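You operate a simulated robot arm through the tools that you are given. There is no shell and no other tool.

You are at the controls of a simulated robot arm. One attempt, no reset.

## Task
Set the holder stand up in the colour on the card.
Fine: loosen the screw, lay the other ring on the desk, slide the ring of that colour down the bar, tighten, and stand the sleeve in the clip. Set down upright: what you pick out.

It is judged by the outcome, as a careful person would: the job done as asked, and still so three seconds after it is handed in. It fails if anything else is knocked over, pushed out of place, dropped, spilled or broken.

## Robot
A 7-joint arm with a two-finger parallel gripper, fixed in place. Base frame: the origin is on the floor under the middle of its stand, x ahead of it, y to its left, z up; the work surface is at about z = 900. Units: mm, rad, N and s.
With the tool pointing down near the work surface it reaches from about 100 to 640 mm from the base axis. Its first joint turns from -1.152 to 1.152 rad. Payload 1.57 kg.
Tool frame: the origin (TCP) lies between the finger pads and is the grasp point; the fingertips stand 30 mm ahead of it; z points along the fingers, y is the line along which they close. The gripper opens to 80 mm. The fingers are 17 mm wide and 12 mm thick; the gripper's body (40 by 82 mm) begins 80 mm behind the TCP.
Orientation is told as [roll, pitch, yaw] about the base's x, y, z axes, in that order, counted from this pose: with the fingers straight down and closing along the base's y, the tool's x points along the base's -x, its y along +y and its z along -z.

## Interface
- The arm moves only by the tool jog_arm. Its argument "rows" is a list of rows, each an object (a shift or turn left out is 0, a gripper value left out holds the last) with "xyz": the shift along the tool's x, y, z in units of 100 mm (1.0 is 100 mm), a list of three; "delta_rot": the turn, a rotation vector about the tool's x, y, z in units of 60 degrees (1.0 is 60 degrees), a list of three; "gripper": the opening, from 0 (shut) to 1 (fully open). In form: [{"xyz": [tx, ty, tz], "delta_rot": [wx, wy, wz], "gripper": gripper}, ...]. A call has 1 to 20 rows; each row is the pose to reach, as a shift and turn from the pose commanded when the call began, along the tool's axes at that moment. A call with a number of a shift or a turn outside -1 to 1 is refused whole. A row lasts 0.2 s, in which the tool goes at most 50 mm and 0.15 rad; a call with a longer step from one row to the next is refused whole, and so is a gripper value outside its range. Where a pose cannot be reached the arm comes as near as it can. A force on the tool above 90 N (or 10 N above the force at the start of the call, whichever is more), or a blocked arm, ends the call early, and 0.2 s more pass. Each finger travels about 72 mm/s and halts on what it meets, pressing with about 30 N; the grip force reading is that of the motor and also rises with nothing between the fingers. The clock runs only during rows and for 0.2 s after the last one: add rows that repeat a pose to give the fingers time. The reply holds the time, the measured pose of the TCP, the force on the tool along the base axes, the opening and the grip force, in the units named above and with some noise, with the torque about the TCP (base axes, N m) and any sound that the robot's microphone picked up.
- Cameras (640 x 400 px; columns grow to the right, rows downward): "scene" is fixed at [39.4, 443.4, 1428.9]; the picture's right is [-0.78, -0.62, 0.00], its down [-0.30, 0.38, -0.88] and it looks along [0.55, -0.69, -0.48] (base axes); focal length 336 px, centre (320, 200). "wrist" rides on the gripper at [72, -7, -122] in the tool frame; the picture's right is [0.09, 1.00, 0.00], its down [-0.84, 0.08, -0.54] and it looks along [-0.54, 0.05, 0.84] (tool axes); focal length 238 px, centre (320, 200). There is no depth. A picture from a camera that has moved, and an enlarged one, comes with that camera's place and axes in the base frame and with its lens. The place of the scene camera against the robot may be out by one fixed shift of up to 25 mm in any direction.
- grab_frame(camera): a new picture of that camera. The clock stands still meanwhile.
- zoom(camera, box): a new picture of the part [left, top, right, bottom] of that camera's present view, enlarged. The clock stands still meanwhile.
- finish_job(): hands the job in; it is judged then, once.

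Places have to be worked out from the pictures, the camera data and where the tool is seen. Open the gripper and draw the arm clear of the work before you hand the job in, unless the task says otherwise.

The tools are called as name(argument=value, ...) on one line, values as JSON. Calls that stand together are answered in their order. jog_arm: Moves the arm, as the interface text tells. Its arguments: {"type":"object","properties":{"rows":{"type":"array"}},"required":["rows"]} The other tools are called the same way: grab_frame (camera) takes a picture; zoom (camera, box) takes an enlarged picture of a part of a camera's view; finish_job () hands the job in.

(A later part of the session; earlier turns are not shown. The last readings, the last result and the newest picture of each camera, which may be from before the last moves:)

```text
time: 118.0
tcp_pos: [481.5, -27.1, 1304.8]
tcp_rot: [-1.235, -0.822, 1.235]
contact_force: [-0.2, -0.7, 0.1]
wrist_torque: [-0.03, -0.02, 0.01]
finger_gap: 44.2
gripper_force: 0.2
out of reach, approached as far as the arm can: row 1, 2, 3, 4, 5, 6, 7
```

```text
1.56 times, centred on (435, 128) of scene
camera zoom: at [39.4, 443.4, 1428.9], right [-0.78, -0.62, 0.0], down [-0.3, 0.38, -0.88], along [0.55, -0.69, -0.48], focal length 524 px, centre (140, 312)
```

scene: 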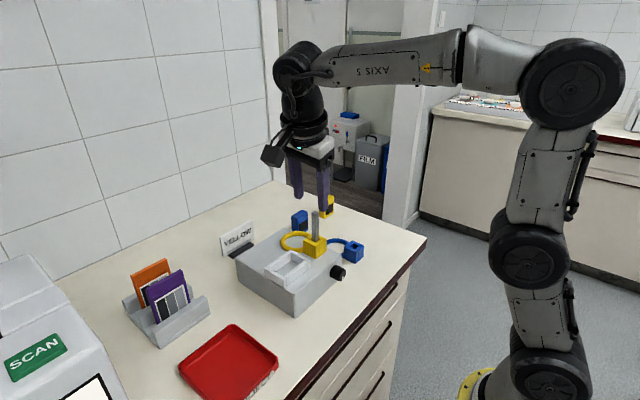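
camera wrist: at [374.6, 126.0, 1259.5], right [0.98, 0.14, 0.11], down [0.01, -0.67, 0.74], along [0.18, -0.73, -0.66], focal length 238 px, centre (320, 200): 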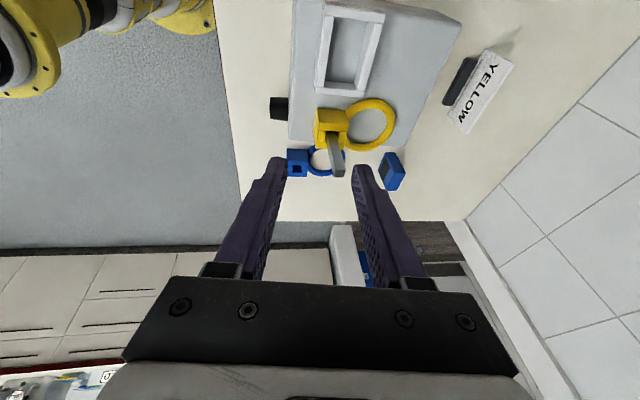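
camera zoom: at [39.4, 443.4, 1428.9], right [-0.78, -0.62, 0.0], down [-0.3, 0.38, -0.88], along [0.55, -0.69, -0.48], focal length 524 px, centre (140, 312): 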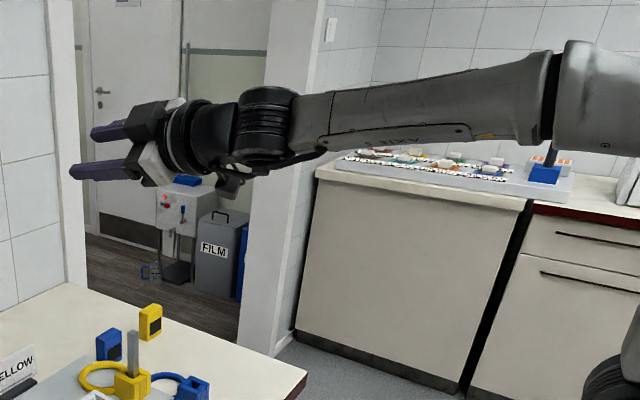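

Working: the forearm is rolling back. I continue spinning in the same direction.

jog_arm(rows=[{"delta_rot": [0, 0, -0.14]}, {"delta_rot": [0, 0, -0.28]}, {"delta_rot": [0, 0, -0.42]}, {"delta_rot": [0, 0, -0.56]}, {"delta_rot": [0, 0, -0.7]}, {"delta_rot": [0, 0, -0.84]}, {"delta_rot": [0, 0, -0.98]}, {"delta_rot": [0, 0, -0.98]}])

zoom(camera="scene", box=[230, 0, 640, 256])

```text
time: 119.8
tcp_pos: [479.6, -39.2, 1331.6]
tcp_rot: [-1.304, 0.228, 1.545]
contact_force: [-0.2, 0.3, 0.5]
wrist_torque: [0.03, 0.0, 0.01]
finger_gap: 43.9
gripper_force: 0.0
out of reach, approached as far as the arm can: row 1, 2, 3, 4, 5
```

```text
1.56 times, centred on (435, 128) of scene
camera zoom: at [39.4, 443.4, 1428.9], right [-0.78, -0.62, 0.0], down [-0.3, 0.38, -0.88], along [0.55, -0.69, -0.48], focal length 524 px, centre (140, 312)
```

zoom: 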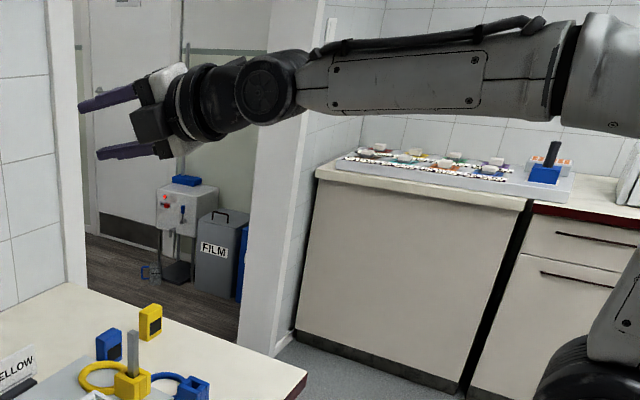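

The forearm is back in its normal posture (cable strip on top). I now bend the tool down, keeping it in free air.

jog_arm(rows=[{"xyz": [-0.033, 0.152, 0], "delta_rot": [-0.1217, -0.0293, 0]}, {"xyz": [-0.066, 0.304, 0], "delta_rot": [-0.2435, -0.0586, 0]}, {"xyz": [-0.098, 0.455, 0], "delta_rot": [-0.3652, -0.0878, 0]}, {"xyz": [-0.131, 0.607, 0], "delta_rot": [-0.487, -0.1171, 0]}, {"xyz": [-0.164, 0.759, 0], "delta_rot": [-0.6087, -0.1464, 0]}, {"xyz": [-0.164, 0.759, 0], "delta_rot": [-0.6087, -0.1464, 0]}])

jog_arm(rows=[{"xyz": [-0.03, 0.152, 0.07], "delta_rot": [-0.1217, -0.0293, 0]}, {"xyz": [-0.06, 0.304, 0.14], "delta_rot": [-0.2435, -0.0586, 0]}, {"xyz": [-0.09, 0.455, 0.21], "delta_rot": [-0.3652, -0.0878, 0]}, {"xyz": [-0.12, 0.607, 0.28], "delta_rot": [-0.487, -0.1171, 0]}, {"xyz": [-0.147, 0.76, 0.351], "delta_rot": [-0.6087, -0.1464, 0]}, {"xyz": [-0.147, 0.76, 0.351], "delta_rot": [-0.6087, -0.1464, 0]}])

grab_frame(camera="scene")

```text
time: 121.2
tcp_pos: [458.6, -38.1, 1257.8]
tcp_rot: [-0.64, 0.137, 1.673]
contact_force: [0.5, 0.0, -0.1]
wrist_torque: [-0.01, -0.05, 0.02]
finger_gap: 44.0
gripper_force: 0.0
```

```text
time: 122.6
tcp_pos: [419.0, -37.5, 1181.2]
tcp_rot: [0.001, -0.002, 1.719]
contact_force: [0.0, 0.4, 0.7]
wrist_torque: [0.0, 0.0, 0.01]
finger_gap: 43.9
gripper_force: 0.1
```

```text
taken
```

scene: 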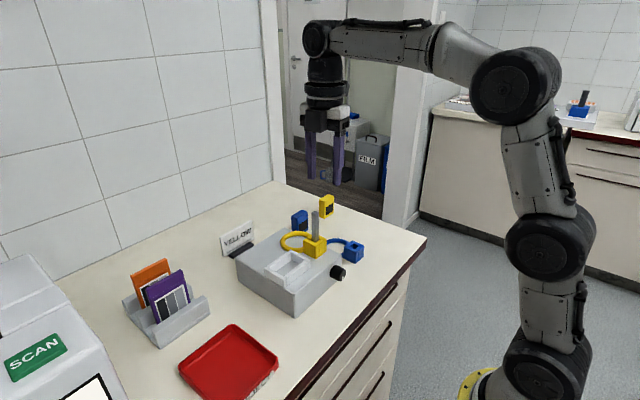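

Level and back in normal posture, only yawed 98°. I rotate the yaw back to zero.

jog_arm(rows=[{"delta_rot": [0, 0, 0.137]}, {"delta_rot": [0, 0, 0.274]}, {"delta_rot": [0, 0, 0.41]}, {"delta_rot": [0, 0, 0.547]}, {"delta_rot": [0, 0, 0.684]}, {"delta_rot": [0, 0, 0.821]}, {"delta_rot": [0, 0, 0.821]}])

jog_arm(rows=[{"delta_rot": [0, 0, 0.137]}, {"delta_rot": [0, 0, 0.274]}, {"delta_rot": [0, 0, 0.41]}, {"delta_rot": [0, 0, 0.547]}, {"delta_rot": [0, 0, 0.684]}, {"delta_rot": [0, 0, 0.821]}, {"delta_rot": [0, 0, 0.821]}])

grab_frame(camera="wrist")

zoom(camera="wrist", box=[270, 60, 450, 230])

```text
time: 124.2
tcp_pos: [419.2, -38.3, 1181.5]
tcp_rot: [0.0, -0.002, 0.856]
contact_force: [0.0, -0.2, -1.1]
wrist_torque: [-0.01, 0.0, -0.02]
finger_gap: 43.8
gripper_force: 0.1
```

```text
time: 125.8
tcp_pos: [418.5, -38.4, 1181.0]
tcp_rot: [0.002, 0.0, -0.003]
contact_force: [-0.4, -0.7, 1.3]
wrist_torque: [-0.01, -0.01, -0.03]
finger_gap: 43.9
gripper_force: 0.1
```

```text
taken
camera wrist: at [346.6, -45.6, 1303.4], right [-0.09, 1.0, 0.0], down [0.84, 0.07, 0.54], along [0.54, 0.05, -0.84], focal length 238 px, centre (320, 200)
```

wrist: 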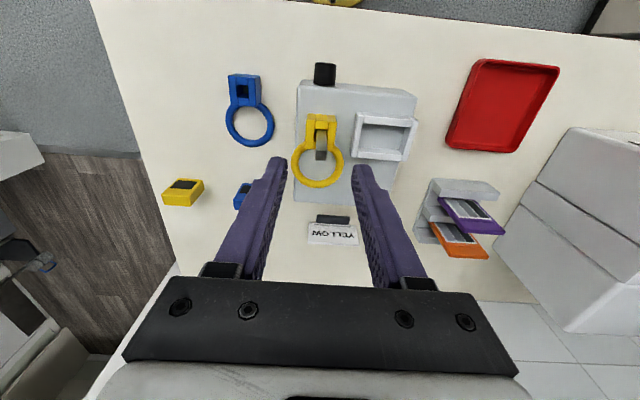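

```text
2.35 times, centred on (360, 145) of wrist
camera zoom: at [346.6, -45.6, 1303.4], right [-0.09, 1.0, 0.0], down [0.84, 0.07, 0.54], along [0.54, 0.05, -0.84], focal length 561 px, centre (226, 329)
```

zoom: 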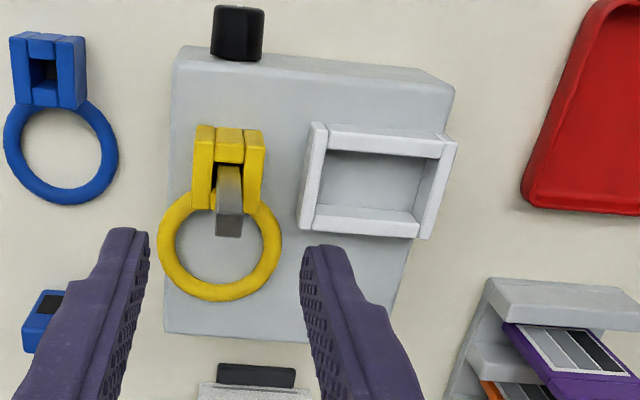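

Posture restored with everything on the desk still in place. I move so the camera looks straight down on the clip, to measure it.

jog_arm(rows=[{"xyz": [-0.2, 0.19, 0]}, {"xyz": [-0.4, 0.38, 0]}, {"xyz": [-0.6, 0.57, 0]}, {"xyz": [-0.8, 0.76, 0]}, {"xyz": [-0.95, 0.95, 0]}, {"xyz": [-0.95, 0.95, 0]}, {"xyz": [-0.95, 0.95, 0]}])

grab_frame(camera="wrist")

zoom(camera="wrist", box=[240, 0, 400, 130])

```text
time: 127.4
tcp_pos: [514.5, 56.9, 1181.3]
tcp_rot: [0.001, 0.0, -0.001]
contact_force: [0.1, -0.4, 0.1]
wrist_torque: [0.04, 0.0, 0.02]
finger_gap: 44.1
gripper_force: 0.1
```

```text
taken
camera wrist: at [443.5, 49.7, 1303.3], right [-0.09, 1.0, 0.0], down [0.84, 0.08, 0.54], along [0.54, 0.05, -0.84], focal length 238 px, centre (320, 200)
```

wrist: 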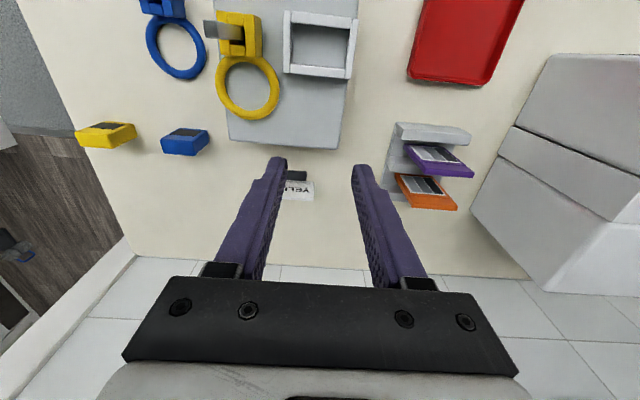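

```text
3.08 times, centred on (320, 65) of wrist
camera zoom: at [443.5, 49.7, 1303.3], right [-0.09, 1.0, 0.0], down [0.84, 0.08, 0.54], along [0.54, 0.05, -0.84], focal length 733 px, centre (320, 615)
```

zoom: 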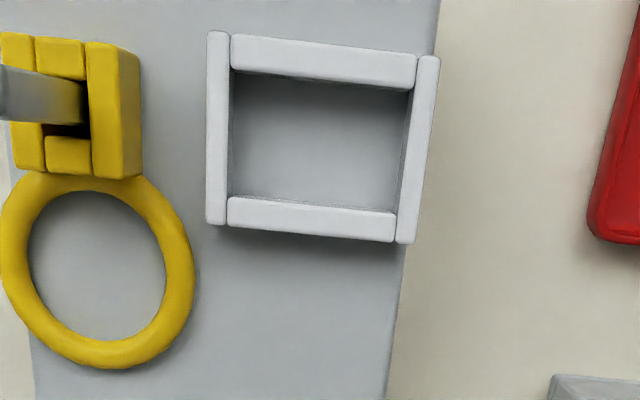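

Clip: outer about x 415–472, y 9–88; opening about x 425–462, y 17–80. Now I zoom on the sleeves.

zoom(camera="wrist", box=[60, 90, 240, 190])

zoom(camera="scene", box=[280, 180, 350, 240])

```text
3.56 times, centred on (150, 140) of wrist
camera zoom: at [443.5, 49.7, 1303.3], right [-0.09, 1.0, 0.0], down [0.84, 0.08, 0.54], along [0.54, 0.05, -0.84], focal length 848 px, centre (924, 413)
```

zoom: 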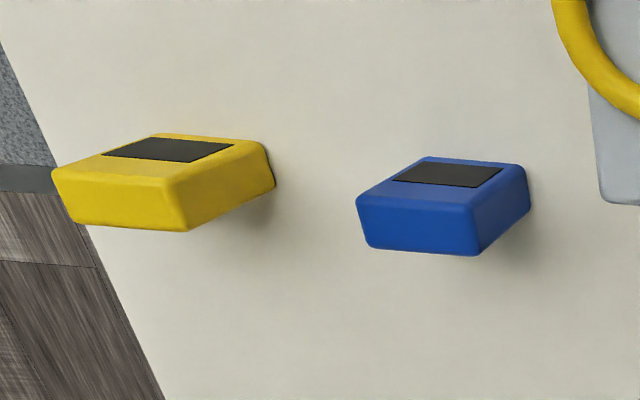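

```text
6.67 times, centred on (315, 210) of scene
camera zoom: at [39.4, 443.4, 1428.9], right [-0.78, -0.62, 0.0], down [-0.3, 0.38, -0.88], along [0.55, -0.69, -0.48], focal length 2237 px, centre (353, 133)
```

zoom: 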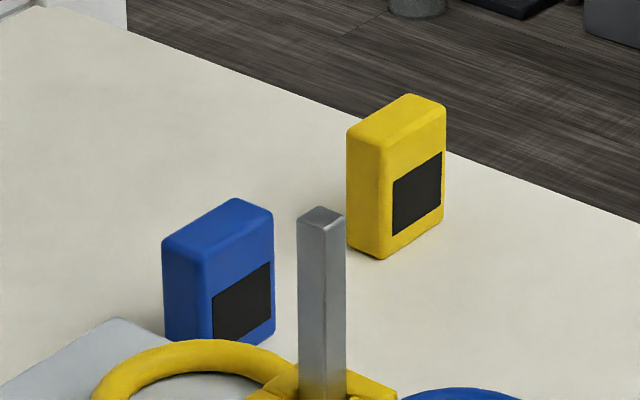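

Sleeve ≈ 21×48×56 mm, standing at about (590, −275) — near the edge of reach; clip top z≈990, opening 38×64. I travel over there high and look more closely.

jog_arm(rows=[{"xyz": [0.0, -0.2, 0], "gripper": 0.9}, {"xyz": [0.0, -0.4, 0]}, {"xyz": [0.0, -0.6, 0]}, {"xyz": [0.0, -0.8, 0]}, {"xyz": [0.0, -1.0, 0]}, {"xyz": [0.0, -1.0, 0]}])

jog_arm(rows=[{"xyz": [0.0, -0.2, 0]}, {"xyz": [0.0, -0.4, 0]}, {"xyz": [0.0, -0.6, 0]}, {"xyz": [0.0, -0.8, 0]}, {"xyz": [0.0, -1.0, 0]}, {"xyz": [0.0, -1.0, 0]}])

jog_arm(rows=[{"xyz": [0.0, -0.2, 0.1]}, {"xyz": [0.0, -0.4, 0.2]}, {"xyz": [0.0, -0.6, 0.3]}, {"xyz": [0.0, -0.8, 0.4]}, {"xyz": [0.0, -1.0, 0.5]}, {"xyz": [0.0, -1.0, 0.5]}])

grab_frame(camera="wrist")

grab_frame(camera="scene")

```text
time: 128.8
tcp_pos: [515.3, -43.3, 1181.1]
tcp_rot: [0.003, 0.0, 0.0]
contact_force: [-0.2, -1.1, 0.4]
wrist_torque: [0.01, 0.01, 0.04]
finger_gap: 72.2
gripper_force: 0.0
```

```text
time: 130.2
tcp_pos: [513.6, -144.6, 1183.0]
tcp_rot: [0.004, -0.001, 0.0]
contact_force: [-0.1, 0.2, -0.2]
wrist_torque: [-0.01, 0.01, 0.01]
finger_gap: 71.9
gripper_force: 0.0
```

```text
time: 131.6
tcp_pos: [513.8, -243.7, 1131.3]
tcp_rot: [0.002, 0.0, -0.001]
contact_force: [0.6, -0.3, -0.7]
wrist_torque: [-0.04, -0.04, 0.02]
finger_gap: 72.1
gripper_force: 0.1
```

```text
taken
camera wrist: at [442.4, -250.5, 1254.6], right [-0.09, 1.0, 0.0], down [0.84, 0.08, 0.54], along [0.54, 0.05, -0.84], focal length 238 px, centre (320, 200)
```

wrist: 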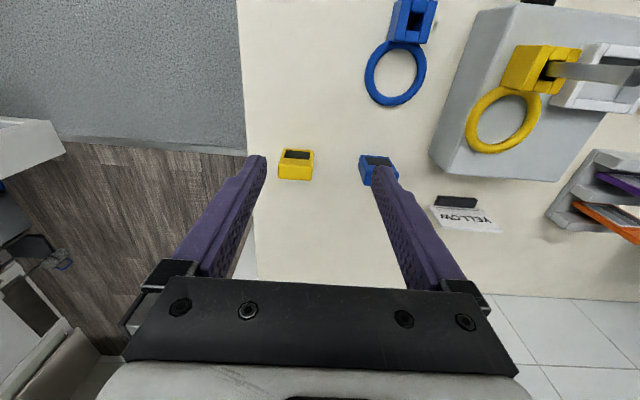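

```text
taken
```

scene: 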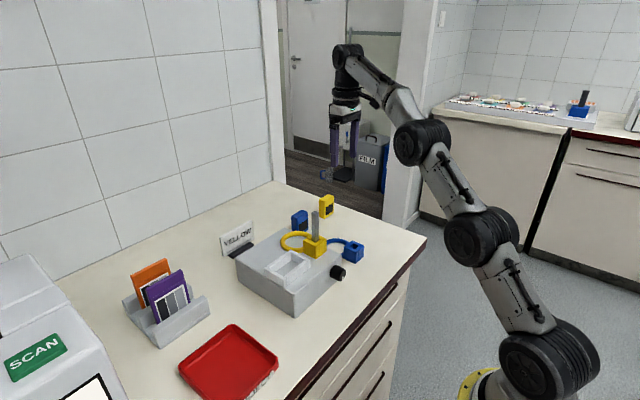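

I zoom on the yellow sleeve to measure it precisely.

zoom(camera="wrist", box=[250, 120, 410, 220])

```text
4.00 times, centred on (330, 170) of wrist
camera zoom: at [442.4, -250.5, 1254.6], right [-0.09, 1.0, 0.0], down [0.84, 0.08, 0.54], along [0.54, 0.05, -0.84], focal length 953 px, centre (280, 320)
```

zoom: 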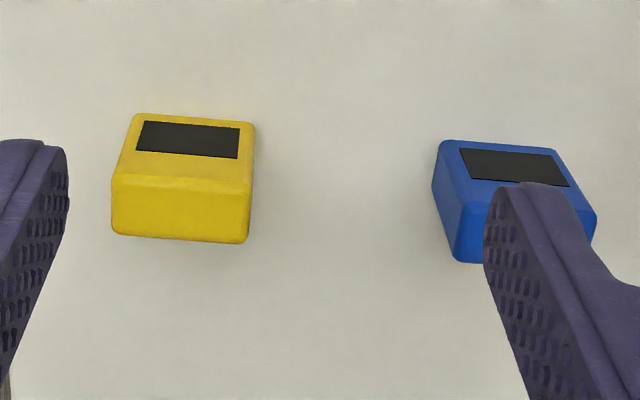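

Sleeve centre ≈ (590.5, −271.5), height ≈58. I approach above it at a safe height and see whether the reach suffices.

jog_arm(rows=[{"xyz": [-0.15, -0.06, 0.16]}, {"xyz": [-0.3, -0.12, 0.32]}, {"xyz": [-0.45, -0.17, 0.48]}, {"xyz": [-0.6, -0.23, 0.64]}, {"xyz": [-0.74, -0.28, 0.8]}, {"xyz": [-0.74, -0.28, 0.8]}, {"xyz": [-0.74, -0.28, 0.8]}])

grab_frame(camera="wrist")

```text
time: 133.2
tcp_pos: [560.7, -258.6, 1040.8]
tcp_rot: [0.001, -0.001, -0.001]
contact_force: [-0.7, -0.5, -0.2]
wrist_torque: [-0.01, 0.01, -0.01]
finger_gap: 71.8
gripper_force: 0.1
out of reach, approached as far as the arm can: row 2, 3, 4, 5, 6, 7
```

```text
taken
camera wrist: at [489.1, -265.7, 1163.2], right [-0.09, 1.0, 0.0], down [0.84, 0.08, 0.54], along [0.54, 0.05, -0.84], focal length 238 px, centre (320, 200)
```

wrist: 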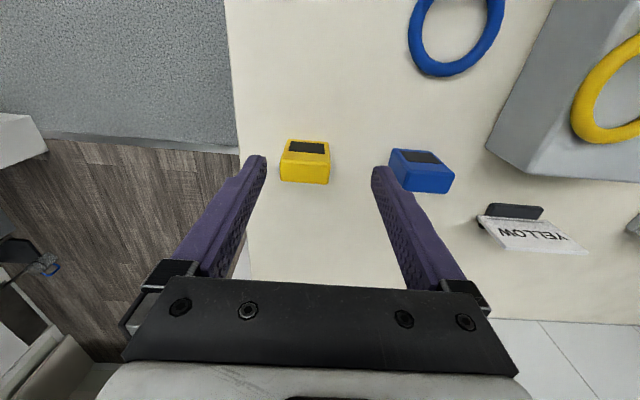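

Vertical reach ends at about 617 mm here, so I'll tilt the tool 25° outwards (pads still flat on the sleeve's ±y sides) to gain reach. I tilt and move over the sleeve.

jog_arm(rows=[{"xyz": [0.0, 0, 0], "delta_rot": [0, -0.11, 0]}, {"xyz": [0.0, 0, 0], "delta_rot": [0, -0.22, 0]}, {"xyz": [-0.05, -0.03, 0], "delta_rot": [0, -0.33, 0]}, {"xyz": [-0.12, -0.08, 0], "delta_rot": [0, -0.4167, 0]}, {"xyz": [-0.228, -0.129, 0], "delta_rot": [0, -0.4167, 0]}, {"xyz": [-0.228, -0.129, 0], "delta_rot": [0, -0.4167, 0]}, {"xyz": [-0.228, -0.129, 0], "delta_rot": [0, -0.4167, 0]}])

grab_frame(camera="wrist")

grab_frame(camera="scene")

```text
time: 134.8
tcp_pos: [582.6, -272.4, 1042.6]
tcp_rot: [0.003, -0.435, 0.001]
contact_force: [0.7, 0.9, -0.1]
wrist_torque: [0.0, -0.01, -0.03]
finger_gap: 71.8
gripper_force: 0.1
```

```text
taken
camera wrist: at [466.3, -279.1, 1122.8], right [-0.08, 1.0, -0.04], down [0.53, 0.08, 0.85], along [0.84, 0.05, -0.53], focal length 238 px, centre (320, 200)
```

wrist: 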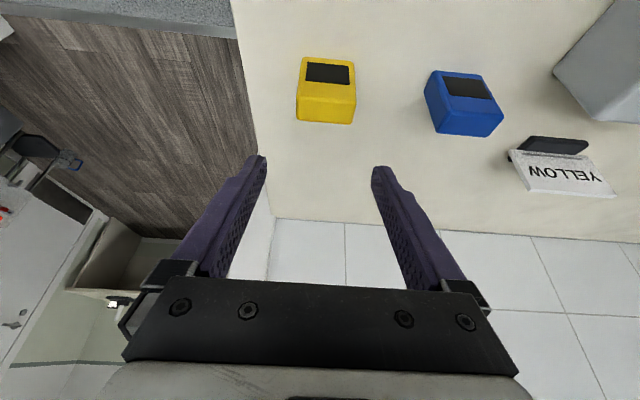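

```text
taken
```

scene: 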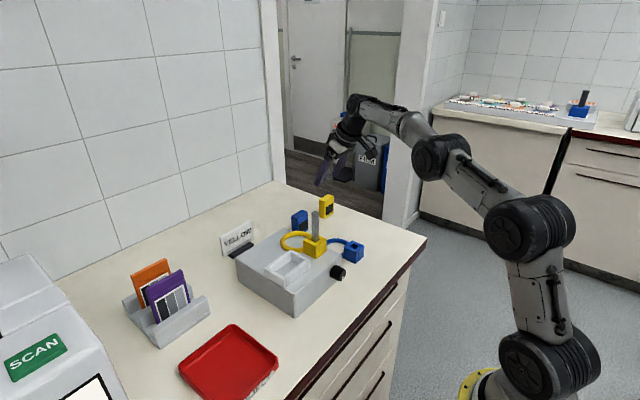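

Reached. I zoom to check the sleeve's position relative to the fingers.

zoom(camera="wrist", box=[240, 40, 400, 180])

```text
2.86 times, centred on (320, 110) of wrist
camera zoom: at [466.3, -279.1, 1122.8], right [-0.08, 1.0, -0.04], down [0.53, 0.08, 0.85], along [0.84, 0.05, -0.53], focal length 681 px, centre (320, 457)
```

zoom: 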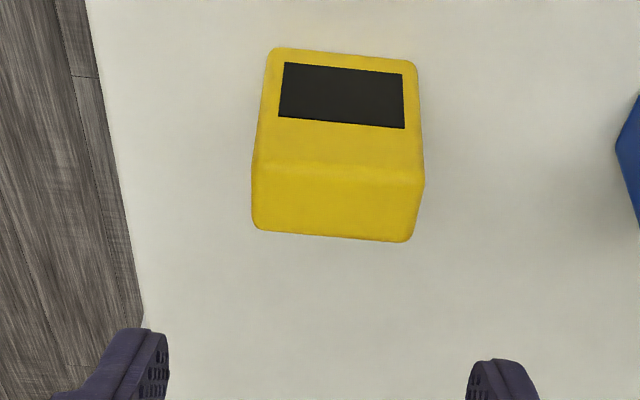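

Sleeve centre y ≈ −270.8 (tool at −272.2), front face x≈580. I correct and descend vertically so the fingertips end ~25 mm above the desk.

jog_arm(rows=[{"xyz": [0.058, 0.014, 0.13]}, {"xyz": [0.117, 0.014, 0.26]}, {"xyz": [0.176, 0.014, 0.39]}, {"xyz": [0.235, 0.014, 0.52]}, {"xyz": [0.293, 0.014, 0.655]}, {"xyz": [0.352, 0.014, 0.785]}, {"xyz": [0.352, 0.014, 0.785]}, {"xyz": [0.352, 0.014, 0.785]}])

grab_frame(camera="wrist")

zoom(camera="scene", box=[280, 150, 400, 250])

```text
time: 136.6
tcp_pos: [584.9, -268.9, 954.4]
tcp_rot: [0.002, -0.436, -0.001]
contact_force: [-0.3, -0.9, 0.4]
wrist_torque: [0.02, 0.04, 0.03]
finger_gap: 71.8
gripper_force: 0.1
```

```text
taken
camera wrist: at [469.0, -276.6, 1035.1], right [-0.08, 1.0, -0.04], down [0.53, 0.07, 0.84], along [0.84, 0.05, -0.53], focal length 238 px, centre (320, 200)
```

wrist: 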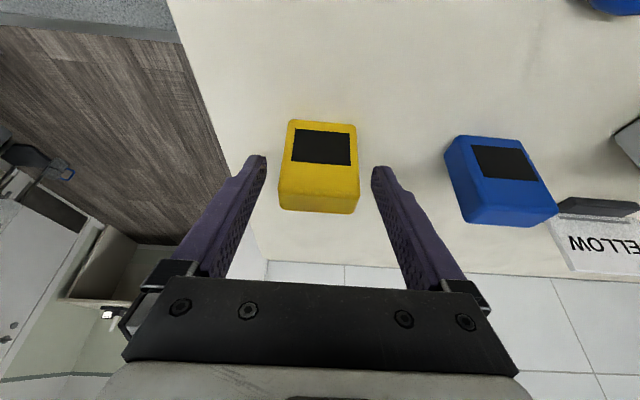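

```text
4.00 times, centred on (340, 200) of scene
camera zoom: at [39.4, 443.4, 1428.9], right [-0.78, -0.62, 0.0], down [-0.3, 0.38, -0.88], along [0.55, -0.69, -0.48], focal length 1342 px, centre (240, 200)
```

zoom: 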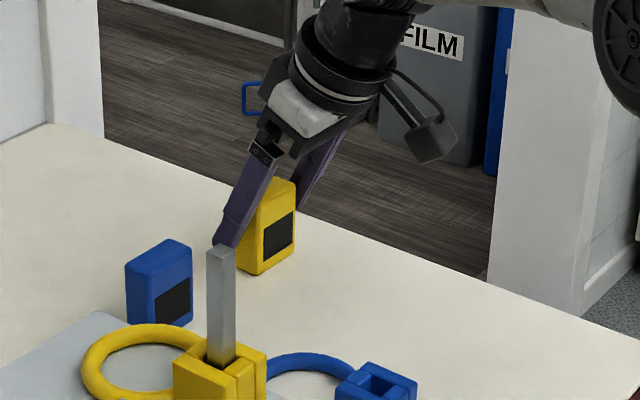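

Sleeve is centred between the pads. I close on it.

jog_arm(rows=[{"gripper": 0.7}, {"gripper": 0.5}, {"gripper": 0.5}, {"gripper": 0.5}])

grab_frame(camera="wrist")

```text
time: 137.6
tcp_pos: [584.9, -268.8, 955.2]
tcp_rot: [0.004, -0.437, -0.001]
contact_force: [-0.1, 0.1, -0.4]
wrist_torque: [-0.02, 0.0, 0.03]
finger_gap: 47.2
gripper_force: 29.9
```

```text
taken
camera wrist: at [469.0, -276.7, 1035.2], right [-0.08, 1.0, -0.04], down [0.53, 0.07, 0.85], along [0.84, 0.05, -0.53], focal length 238 px, centre (320, 200)
```

wrist: 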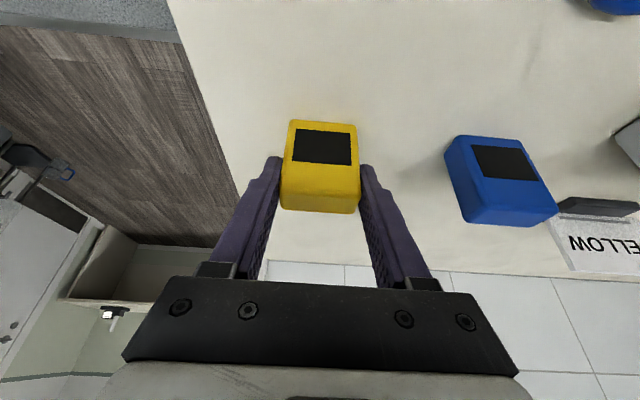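

Gripped at 47.2 mm. I lift straight up.

jog_arm(rows=[{"xyz": [-0.042, 0, -0.091]}, {"xyz": [-0.1, 0, -0.215]}, {"xyz": [-0.2, 0, -0.43]}, {"xyz": [-0.3, 0, -0.645]}, {"xyz": [-0.4, 0, -0.862]}, {"xyz": [-0.4, 0, -0.862]}])

grab_frame(camera="scene")

```text
time: 139.0
tcp_pos: [583.8, -272.1, 1050.9]
tcp_rot: [0.003, -0.435, -0.001]
contact_force: [0.7, 1.3, 0.7]
wrist_torque: [0.0, -0.01, -0.01]
finger_gap: 47.0
gripper_force: 29.9
```

```text
taken
```

scene: 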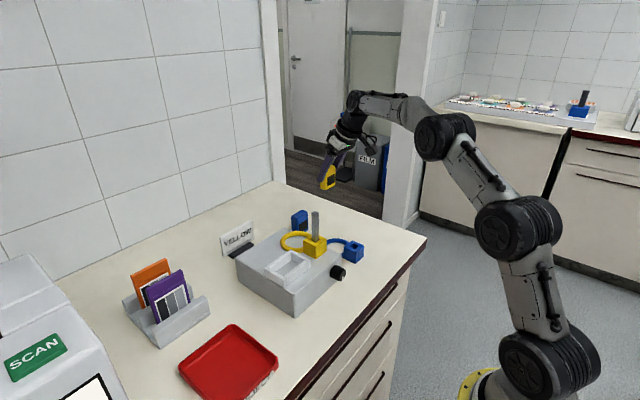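

Sleeve lifted upright. I carry it towards the clip, rising to pass well above the bar.

jog_arm(rows=[{"xyz": [0.085, 0.16, -0.15]}, {"xyz": [0.17, 0.32, -0.3]}, {"xyz": [0.254, 0.48, -0.45]}, {"xyz": [0.34, 0.64, -0.6]}, {"xyz": [0.424, 0.8, -0.748]}, {"xyz": [0.424, 0.8, -0.748]}])

jog_arm(rows=[{"xyz": [0.049, 0.16, -0.133]}, {"xyz": [0.097, 0.32, -0.266]}, {"xyz": [0.146, 0.48, -0.4]}, {"xyz": [0.194, 0.64, -0.53]}, {"xyz": [0.243, 0.8, -0.664]}, {"xyz": [0.243, 0.8, -0.664]}])

jog_arm(rows=[{"xyz": [0.049, 0.18, -0.023]}, {"xyz": [0.098, 0.36, -0.046]}, {"xyz": [0.147, 0.54, -0.068]}, {"xyz": [0.196, 0.72, -0.091]}, {"xyz": [0.245, 0.9, -0.114]}, {"xyz": [0.245, 0.9, -0.114]}])

jog_arm(rows=[{"xyz": [0, 0.17, 0]}, {"xyz": [0, 0.34, 0]}, {"xyz": [0, 0.52, 0]}, {"xyz": [0, 0.69, 0]}, {"xyz": [0, 0.69, 0]}, {"xyz": [0, 0.69, 0]}])

grab_frame(camera="wrist")

grab_frame(camera="scene")

```text
time: 140.4
tcp_pos: [514.4, -190.5, 1099.9]
tcp_rot: [0.004, -0.436, -0.001]
contact_force: [0.1, -0.5, -1.1]
wrist_torque: [0.01, 0.01, 0.02]
finger_gap: 47.3
gripper_force: 30.1
```

```text
time: 141.8
tcp_pos: [465.2, -109.2, 1151.7]
tcp_rot: [0.004, -0.437, -0.003]
contact_force: [0.3, -1.2, -0.4]
wrist_torque: [-0.02, 0.02, 0.01]
finger_gap: 47.2
gripper_force: 29.7
```

```text
time: 143.2
tcp_pos: [436.4, -21.3, 1150.2]
tcp_rot: [0.001, -0.436, -0.002]
contact_force: [-0.8, -0.7, -0.1]
wrist_torque: [0.01, 0.01, 0.0]
finger_gap: 47.5
gripper_force: 30.1
```

```text
time: 144.6
tcp_pos: [438.0, 48.8, 1152.0]
tcp_rot: [0.002, -0.437, -0.002]
contact_force: [-0.2, 0.7, -0.6]
wrist_torque: [-0.04, 0.03, 0.01]
finger_gap: 47.0
gripper_force: 30.0
```

```text
taken
camera wrist: at [321.1, 41.4, 1232.1], right [-0.08, 1.0, -0.04], down [0.53, 0.07, 0.85], along [0.84, 0.05, -0.53], focal length 238 px, centre (320, 200)
```

wrist: 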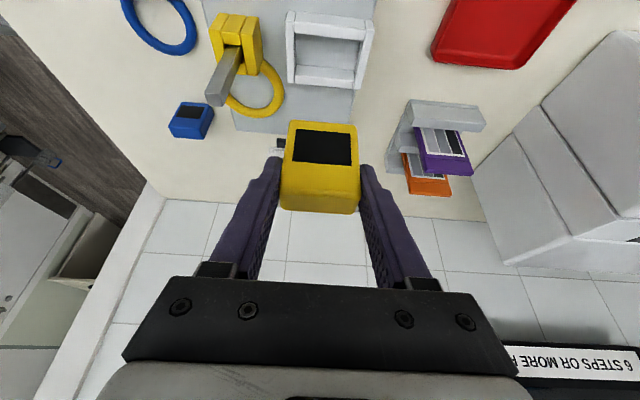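

```text
taken
```

scene: 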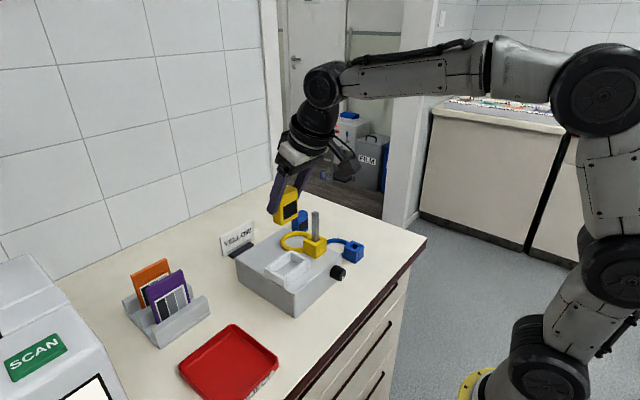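

I check the clip's position once more from this view before lowering.

zoom(camera="wrist", box=[240, 0, 400, 220])

zoom(camera="scene", box=[240, 160, 350, 300])

```text
1.82 times, centred on (320, 110) of wrist
camera zoom: at [321.1, 41.4, 1232.1], right [-0.08, 1.0, -0.04], down [0.53, 0.07, 0.85], along [0.84, 0.05, -0.53], focal length 433 px, centre (320, 364)
```

zoom: 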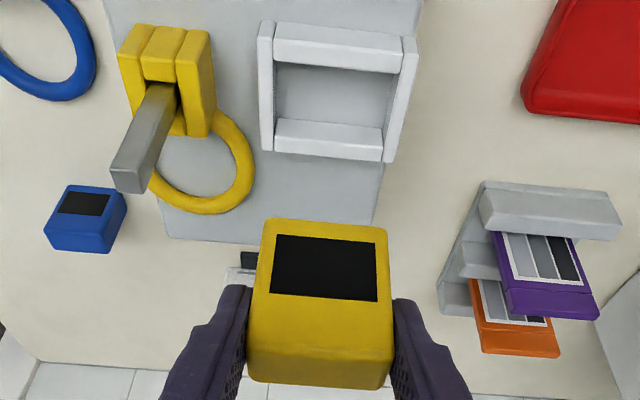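

```text
2.86 times, centred on (295, 230) of scene
camera zoom: at [39.4, 443.4, 1428.9], right [-0.78, -0.62, 0.0], down [-0.3, 0.38, -0.88], along [0.55, -0.69, -0.48], focal length 959 px, centre (391, 114)
```

zoom: 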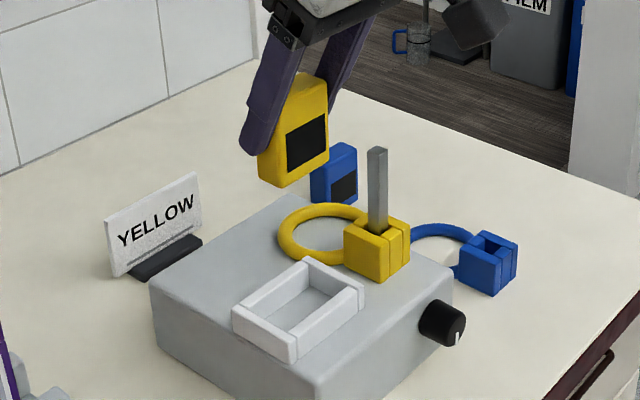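

Sleeve (444.5, 48.1) over clip (443.5, 48.4): aligned within a millimetre. I lower 100 mm vertically.

jog_arm(rows=[{"xyz": [0.08, 0, 0.15]}, {"xyz": [0.15, 0, 0.3]}, {"xyz": [0.22, 0, 0.45]}, {"xyz": [0.29, 0, 0.6]}, {"xyz": [0.36, 0, 0.75]}, {"xyz": [0.43, 0, 0.903]}, {"xyz": [0.43, 0, 0.903]}])

zoom(camera="scene", box=[250, 200, 350, 300])

grab_frame(camera="wrist")

```text
time: 146.2
tcp_pos: [435.9, 50.7, 1051.3]
tcp_rot: [0.003, -0.436, -0.001]
contact_force: [-0.5, -0.3, 0.6]
wrist_torque: [0.02, 0.02, 0.02]
finger_gap: 47.3
gripper_force: 30.0
```

```text
4.00 times, centred on (300, 250) of scene
camera zoom: at [39.4, 443.4, 1428.9], right [-0.78, -0.62, 0.0], down [-0.3, 0.38, -0.88], along [0.55, -0.69, -0.48], focal length 1342 px, centre (400, 0)
```

zoom: 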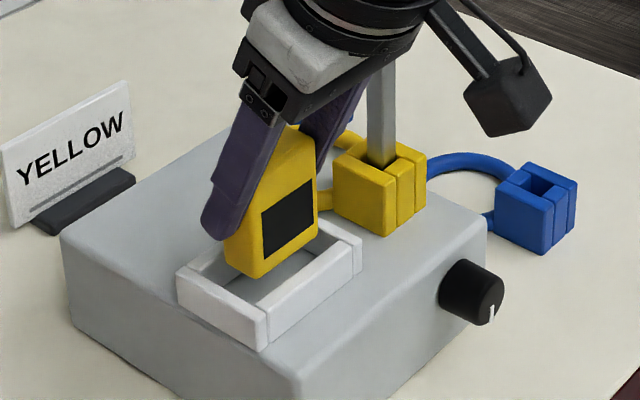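

```text
taken
camera wrist: at [319.9, 43.7, 1131.7], right [-0.08, 1.0, -0.04], down [0.53, 0.08, 0.84], along [0.84, 0.05, -0.53], focal length 238 px, centre (320, 200)
```

wrist: 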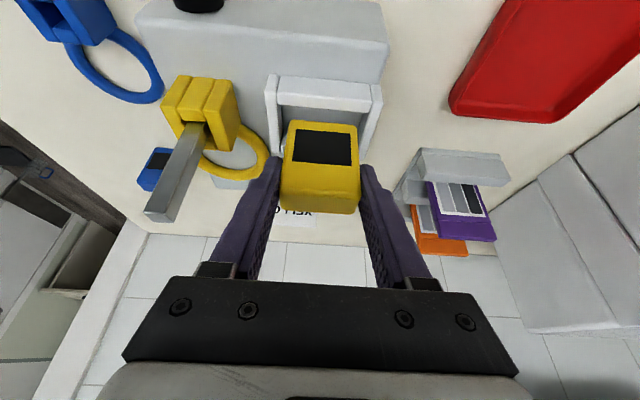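

The sleeve hangs right over the clip's opening. I lower it further into the frame.

jog_arm(rows=[{"xyz": [0.02, 0, 0.045]}, {"xyz": [0.042, 0, 0.09]}, {"xyz": [0.063, 0, 0.136]}, {"xyz": [0.084, 0, 0.181]}, {"xyz": [0.084, 0, 0.181]}])

zoom(camera="scene", box=[250, 200, 350, 300])

zoom(camera="wrist", box=[240, 60, 400, 230])

```text
time: 147.4
tcp_pos: [436.6, 49.3, 1030.9]
tcp_rot: [0.003, -0.436, -0.001]
contact_force: [-0.3, 0.7, 0.1]
wrist_torque: [-0.03, -0.03, 0.03]
finger_gap: 47.0
gripper_force: 30.0
```

```text
4.00 times, centred on (300, 250) of scene
camera zoom: at [39.4, 443.4, 1428.9], right [-0.78, -0.62, 0.0], down [-0.3, 0.38, -0.88], along [0.55, -0.69, -0.48], focal length 1342 px, centre (400, 0)
```

zoom: 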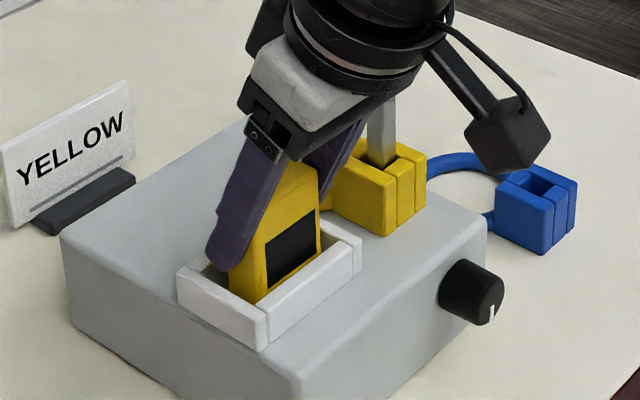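

```text
2.35 times, centred on (320, 145) of wrist
camera zoom: at [320.1, 42.1, 1111.8], right [-0.08, 1.0, -0.04], down [0.53, 0.07, 0.84], along [0.84, 0.05, -0.53], focal length 561 px, centre (320, 329)
```

zoom: 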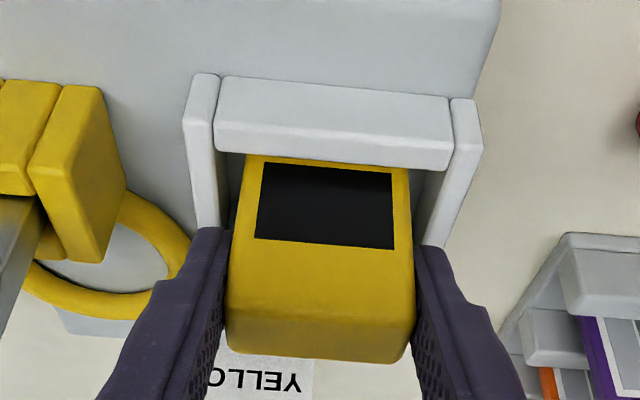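

The sleeve is inside the frame and centred. I step down gently to the floor of the clip.

jog_arm(rows=[{"xyz": [0.008, 0, 0.018]}, {"xyz": [0.0168, 0, 0.0363]}, {"xyz": [0.0168, 0, 0.0363]}])

jog_arm(rows=[{"xyz": [0.003, 0, 0.007]}, {"xyz": [0.0063, 0, 0.0136]}, {"xyz": [0.0063, 0, 0.0136]}])

```text
time: 148.2
tcp_pos: [436.6, 47.7, 1027.6]
tcp_rot: [0.004, -0.436, 0.0]
contact_force: [-0.7, 0.8, -1.3]
wrist_torque: [-0.02, -0.03, 0.01]
finger_gap: 47.1
gripper_force: 30.2
```

```text
time: 149.0
tcp_pos: [437.0, 48.4, 1025.9]
tcp_rot: [0.004, -0.436, -0.001]
contact_force: [-0.2, -0.8, -0.8]
wrist_torque: [-0.02, 0.02, -0.01]
finger_gap: 46.8
gripper_force: 30.2
```

Not yet touching; another 1–2 mm in small steps.

jog_arm(rows=[{"xyz": [0.0042, 0, 0.009]}, {"xyz": [0.0042, 0, 0.009]}])

jog_arm(rows=[{"xyz": [0.0042, 0, 0.009]}, {"xyz": [0.0042, 0, 0.009]}])

```text
time: 149.6
tcp_pos: [437.6, 49.4, 1024.4]
tcp_rot: [0.005, -0.438, -0.001]
contact_force: [-0.3, 0.1, -0.6]
wrist_torque: [0.04, 0.0, 0.0]
finger_gap: 47.1
gripper_force: 29.8
```

```text
time: 150.2
tcp_pos: [437.2, 49.2, 1024.5]
tcp_rot: [0.003, -0.436, -0.003]
contact_force: [0.0, -0.1, 0.6]
wrist_torque: [-0.02, 0.02, -0.05]
finger_gap: 47.0
gripper_force: 29.9
```

Still free; continue by 1 mm.

jog_arm(rows=[{"xyz": [0.0042, 0, 0.009]}, {"xyz": [0.0042, 0, 0.009]}])

jog_arm(rows=[{"xyz": [0.0042, 0, 0.009]}, {"xyz": [0.0042, 0, 0.009]}])

zoom(camera="scene", box=[260, 220, 330, 300])

```text
time: 150.8
tcp_pos: [438.1, 48.3, 1025.3]
tcp_rot: [0.004, -0.439, -0.001]
contact_force: [-1.6, -2.0, 10.5]
wrist_torque: [-0.28, 0.12, -0.05]
finger_gap: 47.1
gripper_force: 29.5
```

```text
time: 151.4
tcp_pos: [438.3, 49.7, 1023.9]
tcp_rot: [0.004, -0.444, -0.001]
contact_force: [-4.3, -1.3, 23.0]
wrist_torque: [-0.17, 0.26, -0.05]
finger_gap: 47.4
gripper_force: 30.1
```

```text
5.00 times, centred on (295, 260) of scene
camera zoom: at [39.0, 443.3, 1429.0], right [-0.78, -0.62, 0.0], down [-0.3, 0.38, -0.88], along [0.55, -0.69, -0.48], focal length 1678 px, centre (445, -100)
```

zoom: 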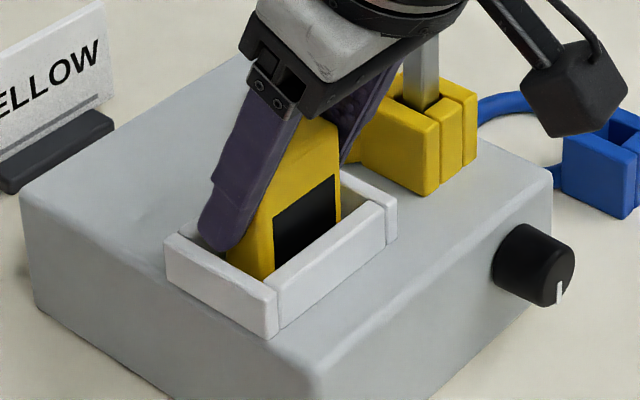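

Contact at the expected floor height (23 N). I relieve slightly and open the fingers a little.

jog_arm(rows=[{"xyz": [-0.005, 0, -0.011]}, {"xyz": [-0.005, 0, -0.011]}])

jog_arm(rows=[{"gripper": 0.65}, {"gripper": 0.72}, {"gripper": 0.72}])

zoom(camera="wrist", box=[240, 60, 400, 230])

zoom(camera="scene", box=[260, 220, 330, 300])

```text
time: 152.0
tcp_pos: [439.3, 49.1, 1024.0]
tcp_rot: [0.005, -0.442, -0.002]
contact_force: [2.5, 1.7, 19.7]
wrist_torque: [-0.02, -0.19, 0.02]
finger_gap: 47.2
gripper_force: 30.4
```

```text
time: 152.8
tcp_pos: [435.9, 49.6, 1022.2]
tcp_rot: [0.003, -0.434, -0.002]
contact_force: [-6.2, 8.1, 14.4]
wrist_torque: [-0.2, 0.12, -0.23]
finger_gap: 50.5
gripper_force: 0.1
```

```text
2.35 times, centred on (320, 145) of wrist
camera zoom: at [320.4, 42.7, 1102.9], right [-0.08, 1.0, -0.04], down [0.53, 0.07, 0.84], along [0.84, 0.05, -0.54], focal length 561 px, centre (320, 329)
```

zoom: 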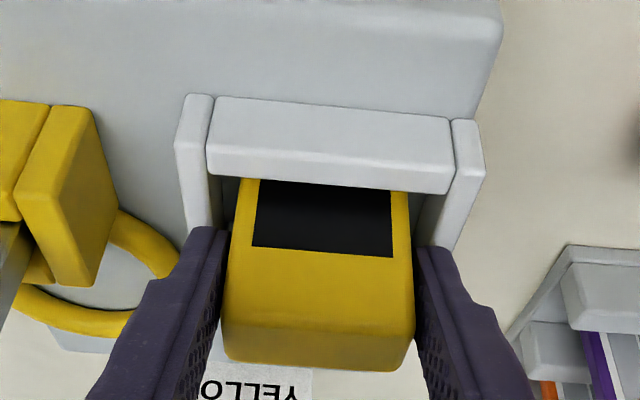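

```text
5.00 times, centred on (295, 260) of scene
camera zoom: at [39.0, 443.6, 1428.9], right [-0.78, -0.62, 0.0], down [-0.3, 0.38, -0.88], along [0.55, -0.69, -0.48], focal length 1678 px, centre (445, -100)
```

zoom: 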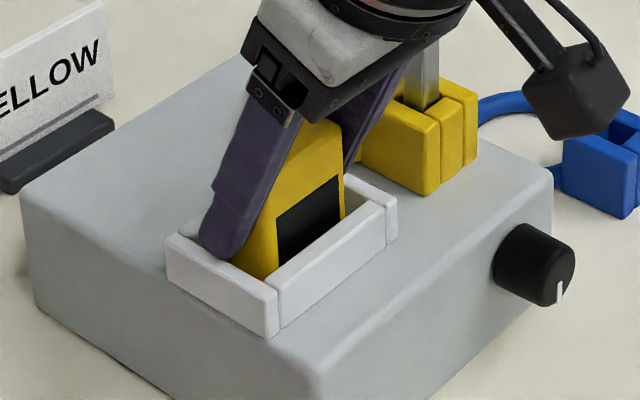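

The fingers stopped at 50.5 mm — their tips are just touching the clip's side walls. I set a 49.6 mm gap (clear of both sleeve and walls) and rise a few millimetres before opening wider.

jog_arm(rows=[{"gripper": 0.62}, {"gripper": 0.62}])

jog_arm(rows=[{"xyz": [-0.006, 0, -0.014]}, {"xyz": [-0.013, 0, -0.027]}, {"xyz": [-0.02, 0, -0.043]}, {"xyz": [-0.02, 0, -0.043]}])

zoom(camera="scene", box=[260, 220, 330, 300])

zoom(camera="wrist", box=[240, 60, 400, 230])

```text
time: 153.4
tcp_pos: [436.9, 48.8, 1022.1]
tcp_rot: [0.001, -0.433, -0.001]
contact_force: [-7.4, 0.2, 11.0]
wrist_torque: [-0.32, 0.16, -0.27]
finger_gap: 49.2
gripper_force: 0.1
```

```text
time: 154.4
tcp_pos: [437.0, 50.4, 1027.1]
tcp_rot: [0.003, -0.436, -0.002]
contact_force: [-0.4, 0.1, 0.0]
wrist_torque: [0.03, -0.01, -0.03]
finger_gap: 49.3
gripper_force: 0.0
```

```text
5.00 times, centred on (295, 260) of scene
camera zoom: at [39.4, 443.4, 1428.9], right [-0.78, -0.62, 0.0], down [-0.3, 0.38, -0.88], along [0.55, -0.69, -0.48], focal length 1678 px, centre (445, -100)
```

zoom: 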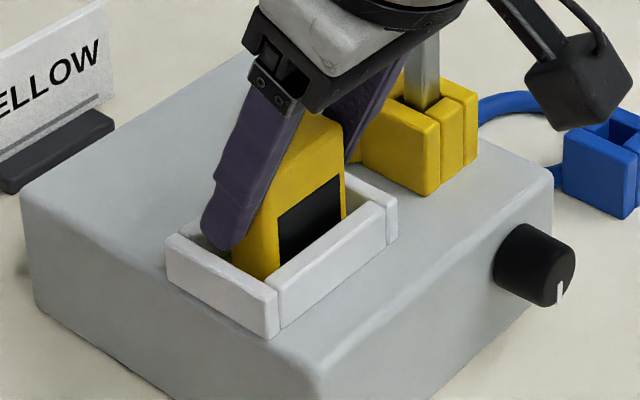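

```text
2.35 times, centred on (320, 145) of wrist
camera zoom: at [320.2, 42.1, 1106.9], right [-0.08, 1.0, -0.04], down [0.53, 0.07, 0.84], along [0.84, 0.05, -0.53], focal length 561 px, centre (320, 329)
```

zoom: 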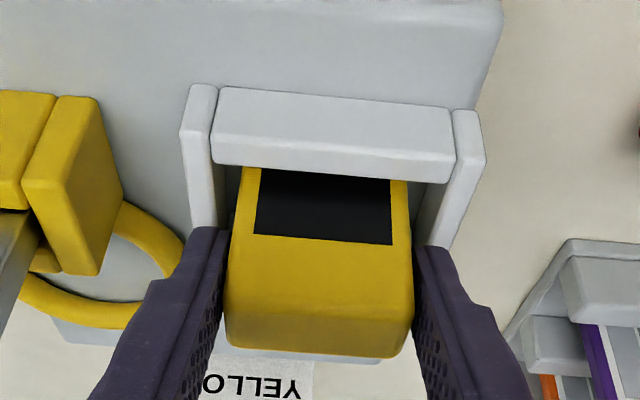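

Free of contact and the sleeve stays standing. I rise a bit more, open wider, and withdraw upwards.

jog_arm(rows=[{"xyz": [-0.02, 0, -0.045]}, {"xyz": [-0.04, 0, -0.09]}, {"xyz": [-0.04, 0, -0.09], "gripper": 0.78}, {"xyz": [-0.04, 0, -0.09], "gripper": 0.78}])

jog_arm(rows=[{"xyz": [-0.08, 0, -0.18]}, {"xyz": [-0.17, 0, -0.36]}, {"xyz": [-0.25, 0, -0.54]}, {"xyz": [-0.34, 0, -0.72]}, {"xyz": [-0.42, 0, -0.9]}, {"xyz": [-0.42, 0, -0.9]}])

zoom(camera="scene", box=[240, 180, 380, 310])

grab_frame(camera="wrist")

```text
time: 155.4
tcp_pos: [437.8, 50.3, 1036.6]
tcp_rot: [0.004, -0.436, -0.001]
contact_force: [1.0, -0.2, 0.0]
wrist_torque: [-0.01, -0.01, 0.0]
finger_gap: 62.6
gripper_force: 0.1
```

```text
time: 156.8
tcp_pos: [439.6, 48.0, 1136.6]
tcp_rot: [0.005, -0.437, -0.002]
contact_force: [0.6, 0.4, -0.4]
wrist_torque: [0.02, 0.0, 0.01]
finger_gap: 62.3
gripper_force: 0.1
```

```text
3.08 times, centred on (310, 245) of scene
camera zoom: at [39.4, 443.4, 1428.9], right [-0.78, -0.62, 0.0], down [-0.3, 0.38, -0.88], along [0.55, -0.69, -0.48], focal length 1032 px, centre (351, 62)
```

zoom: 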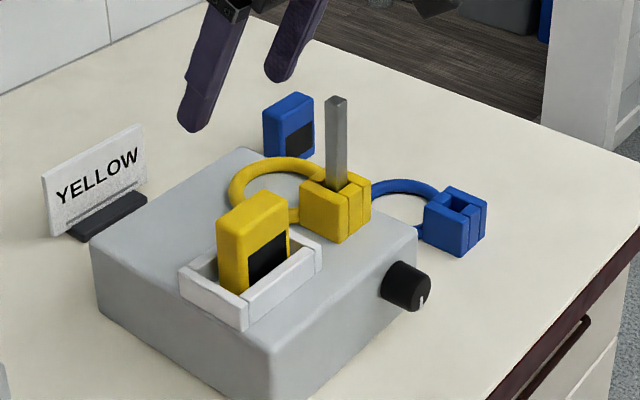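

```text
taken
camera wrist: at [322.4, 41.7, 1217.4], right [-0.08, 1.0, -0.04], down [0.53, 0.07, 0.84], along [0.84, 0.05, -0.53], focal length 238 px, centre (320, 200)
```

wrist: 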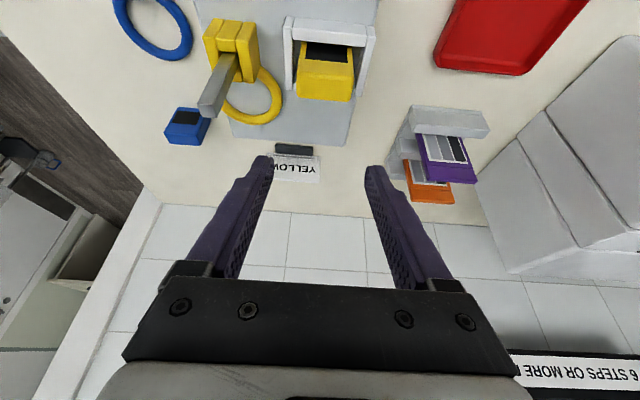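

The yellow sleeve stands in the clip. I zoom in for a final check of sleeve, ring and knob.

zoom(camera="scene", box=[265, 210, 355, 290])

zoom(camera="wrist", box=[180, 0, 400, 140])

```text
5.00 times, centred on (310, 250) of scene
camera zoom: at [39.4, 443.4, 1428.9], right [-0.78, -0.62, 0.0], down [-0.3, 0.38, -0.88], along [0.55, -0.69, -0.48], focal length 1678 px, centre (370, -50)
```

zoom: 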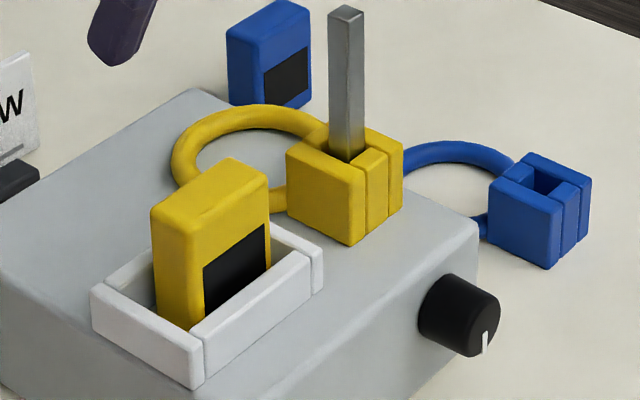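

```text
2.86 times, centred on (290, 70) of wrist
camera zoom: at [322.4, 41.7, 1217.4], right [-0.08, 1.0, -0.04], down [0.53, 0.07, 0.84], along [0.84, 0.05, -0.53], focal length 681 px, centre (406, 571)
```

zoom: 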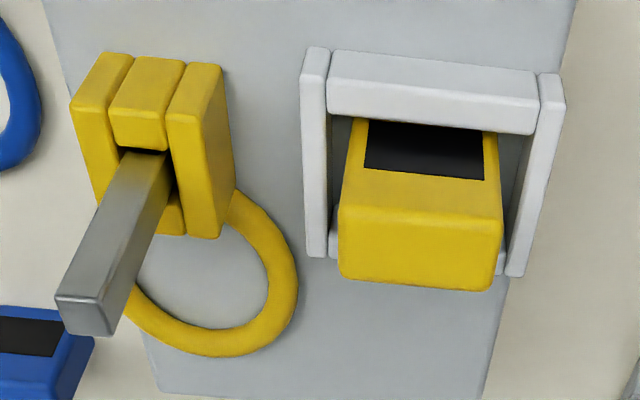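

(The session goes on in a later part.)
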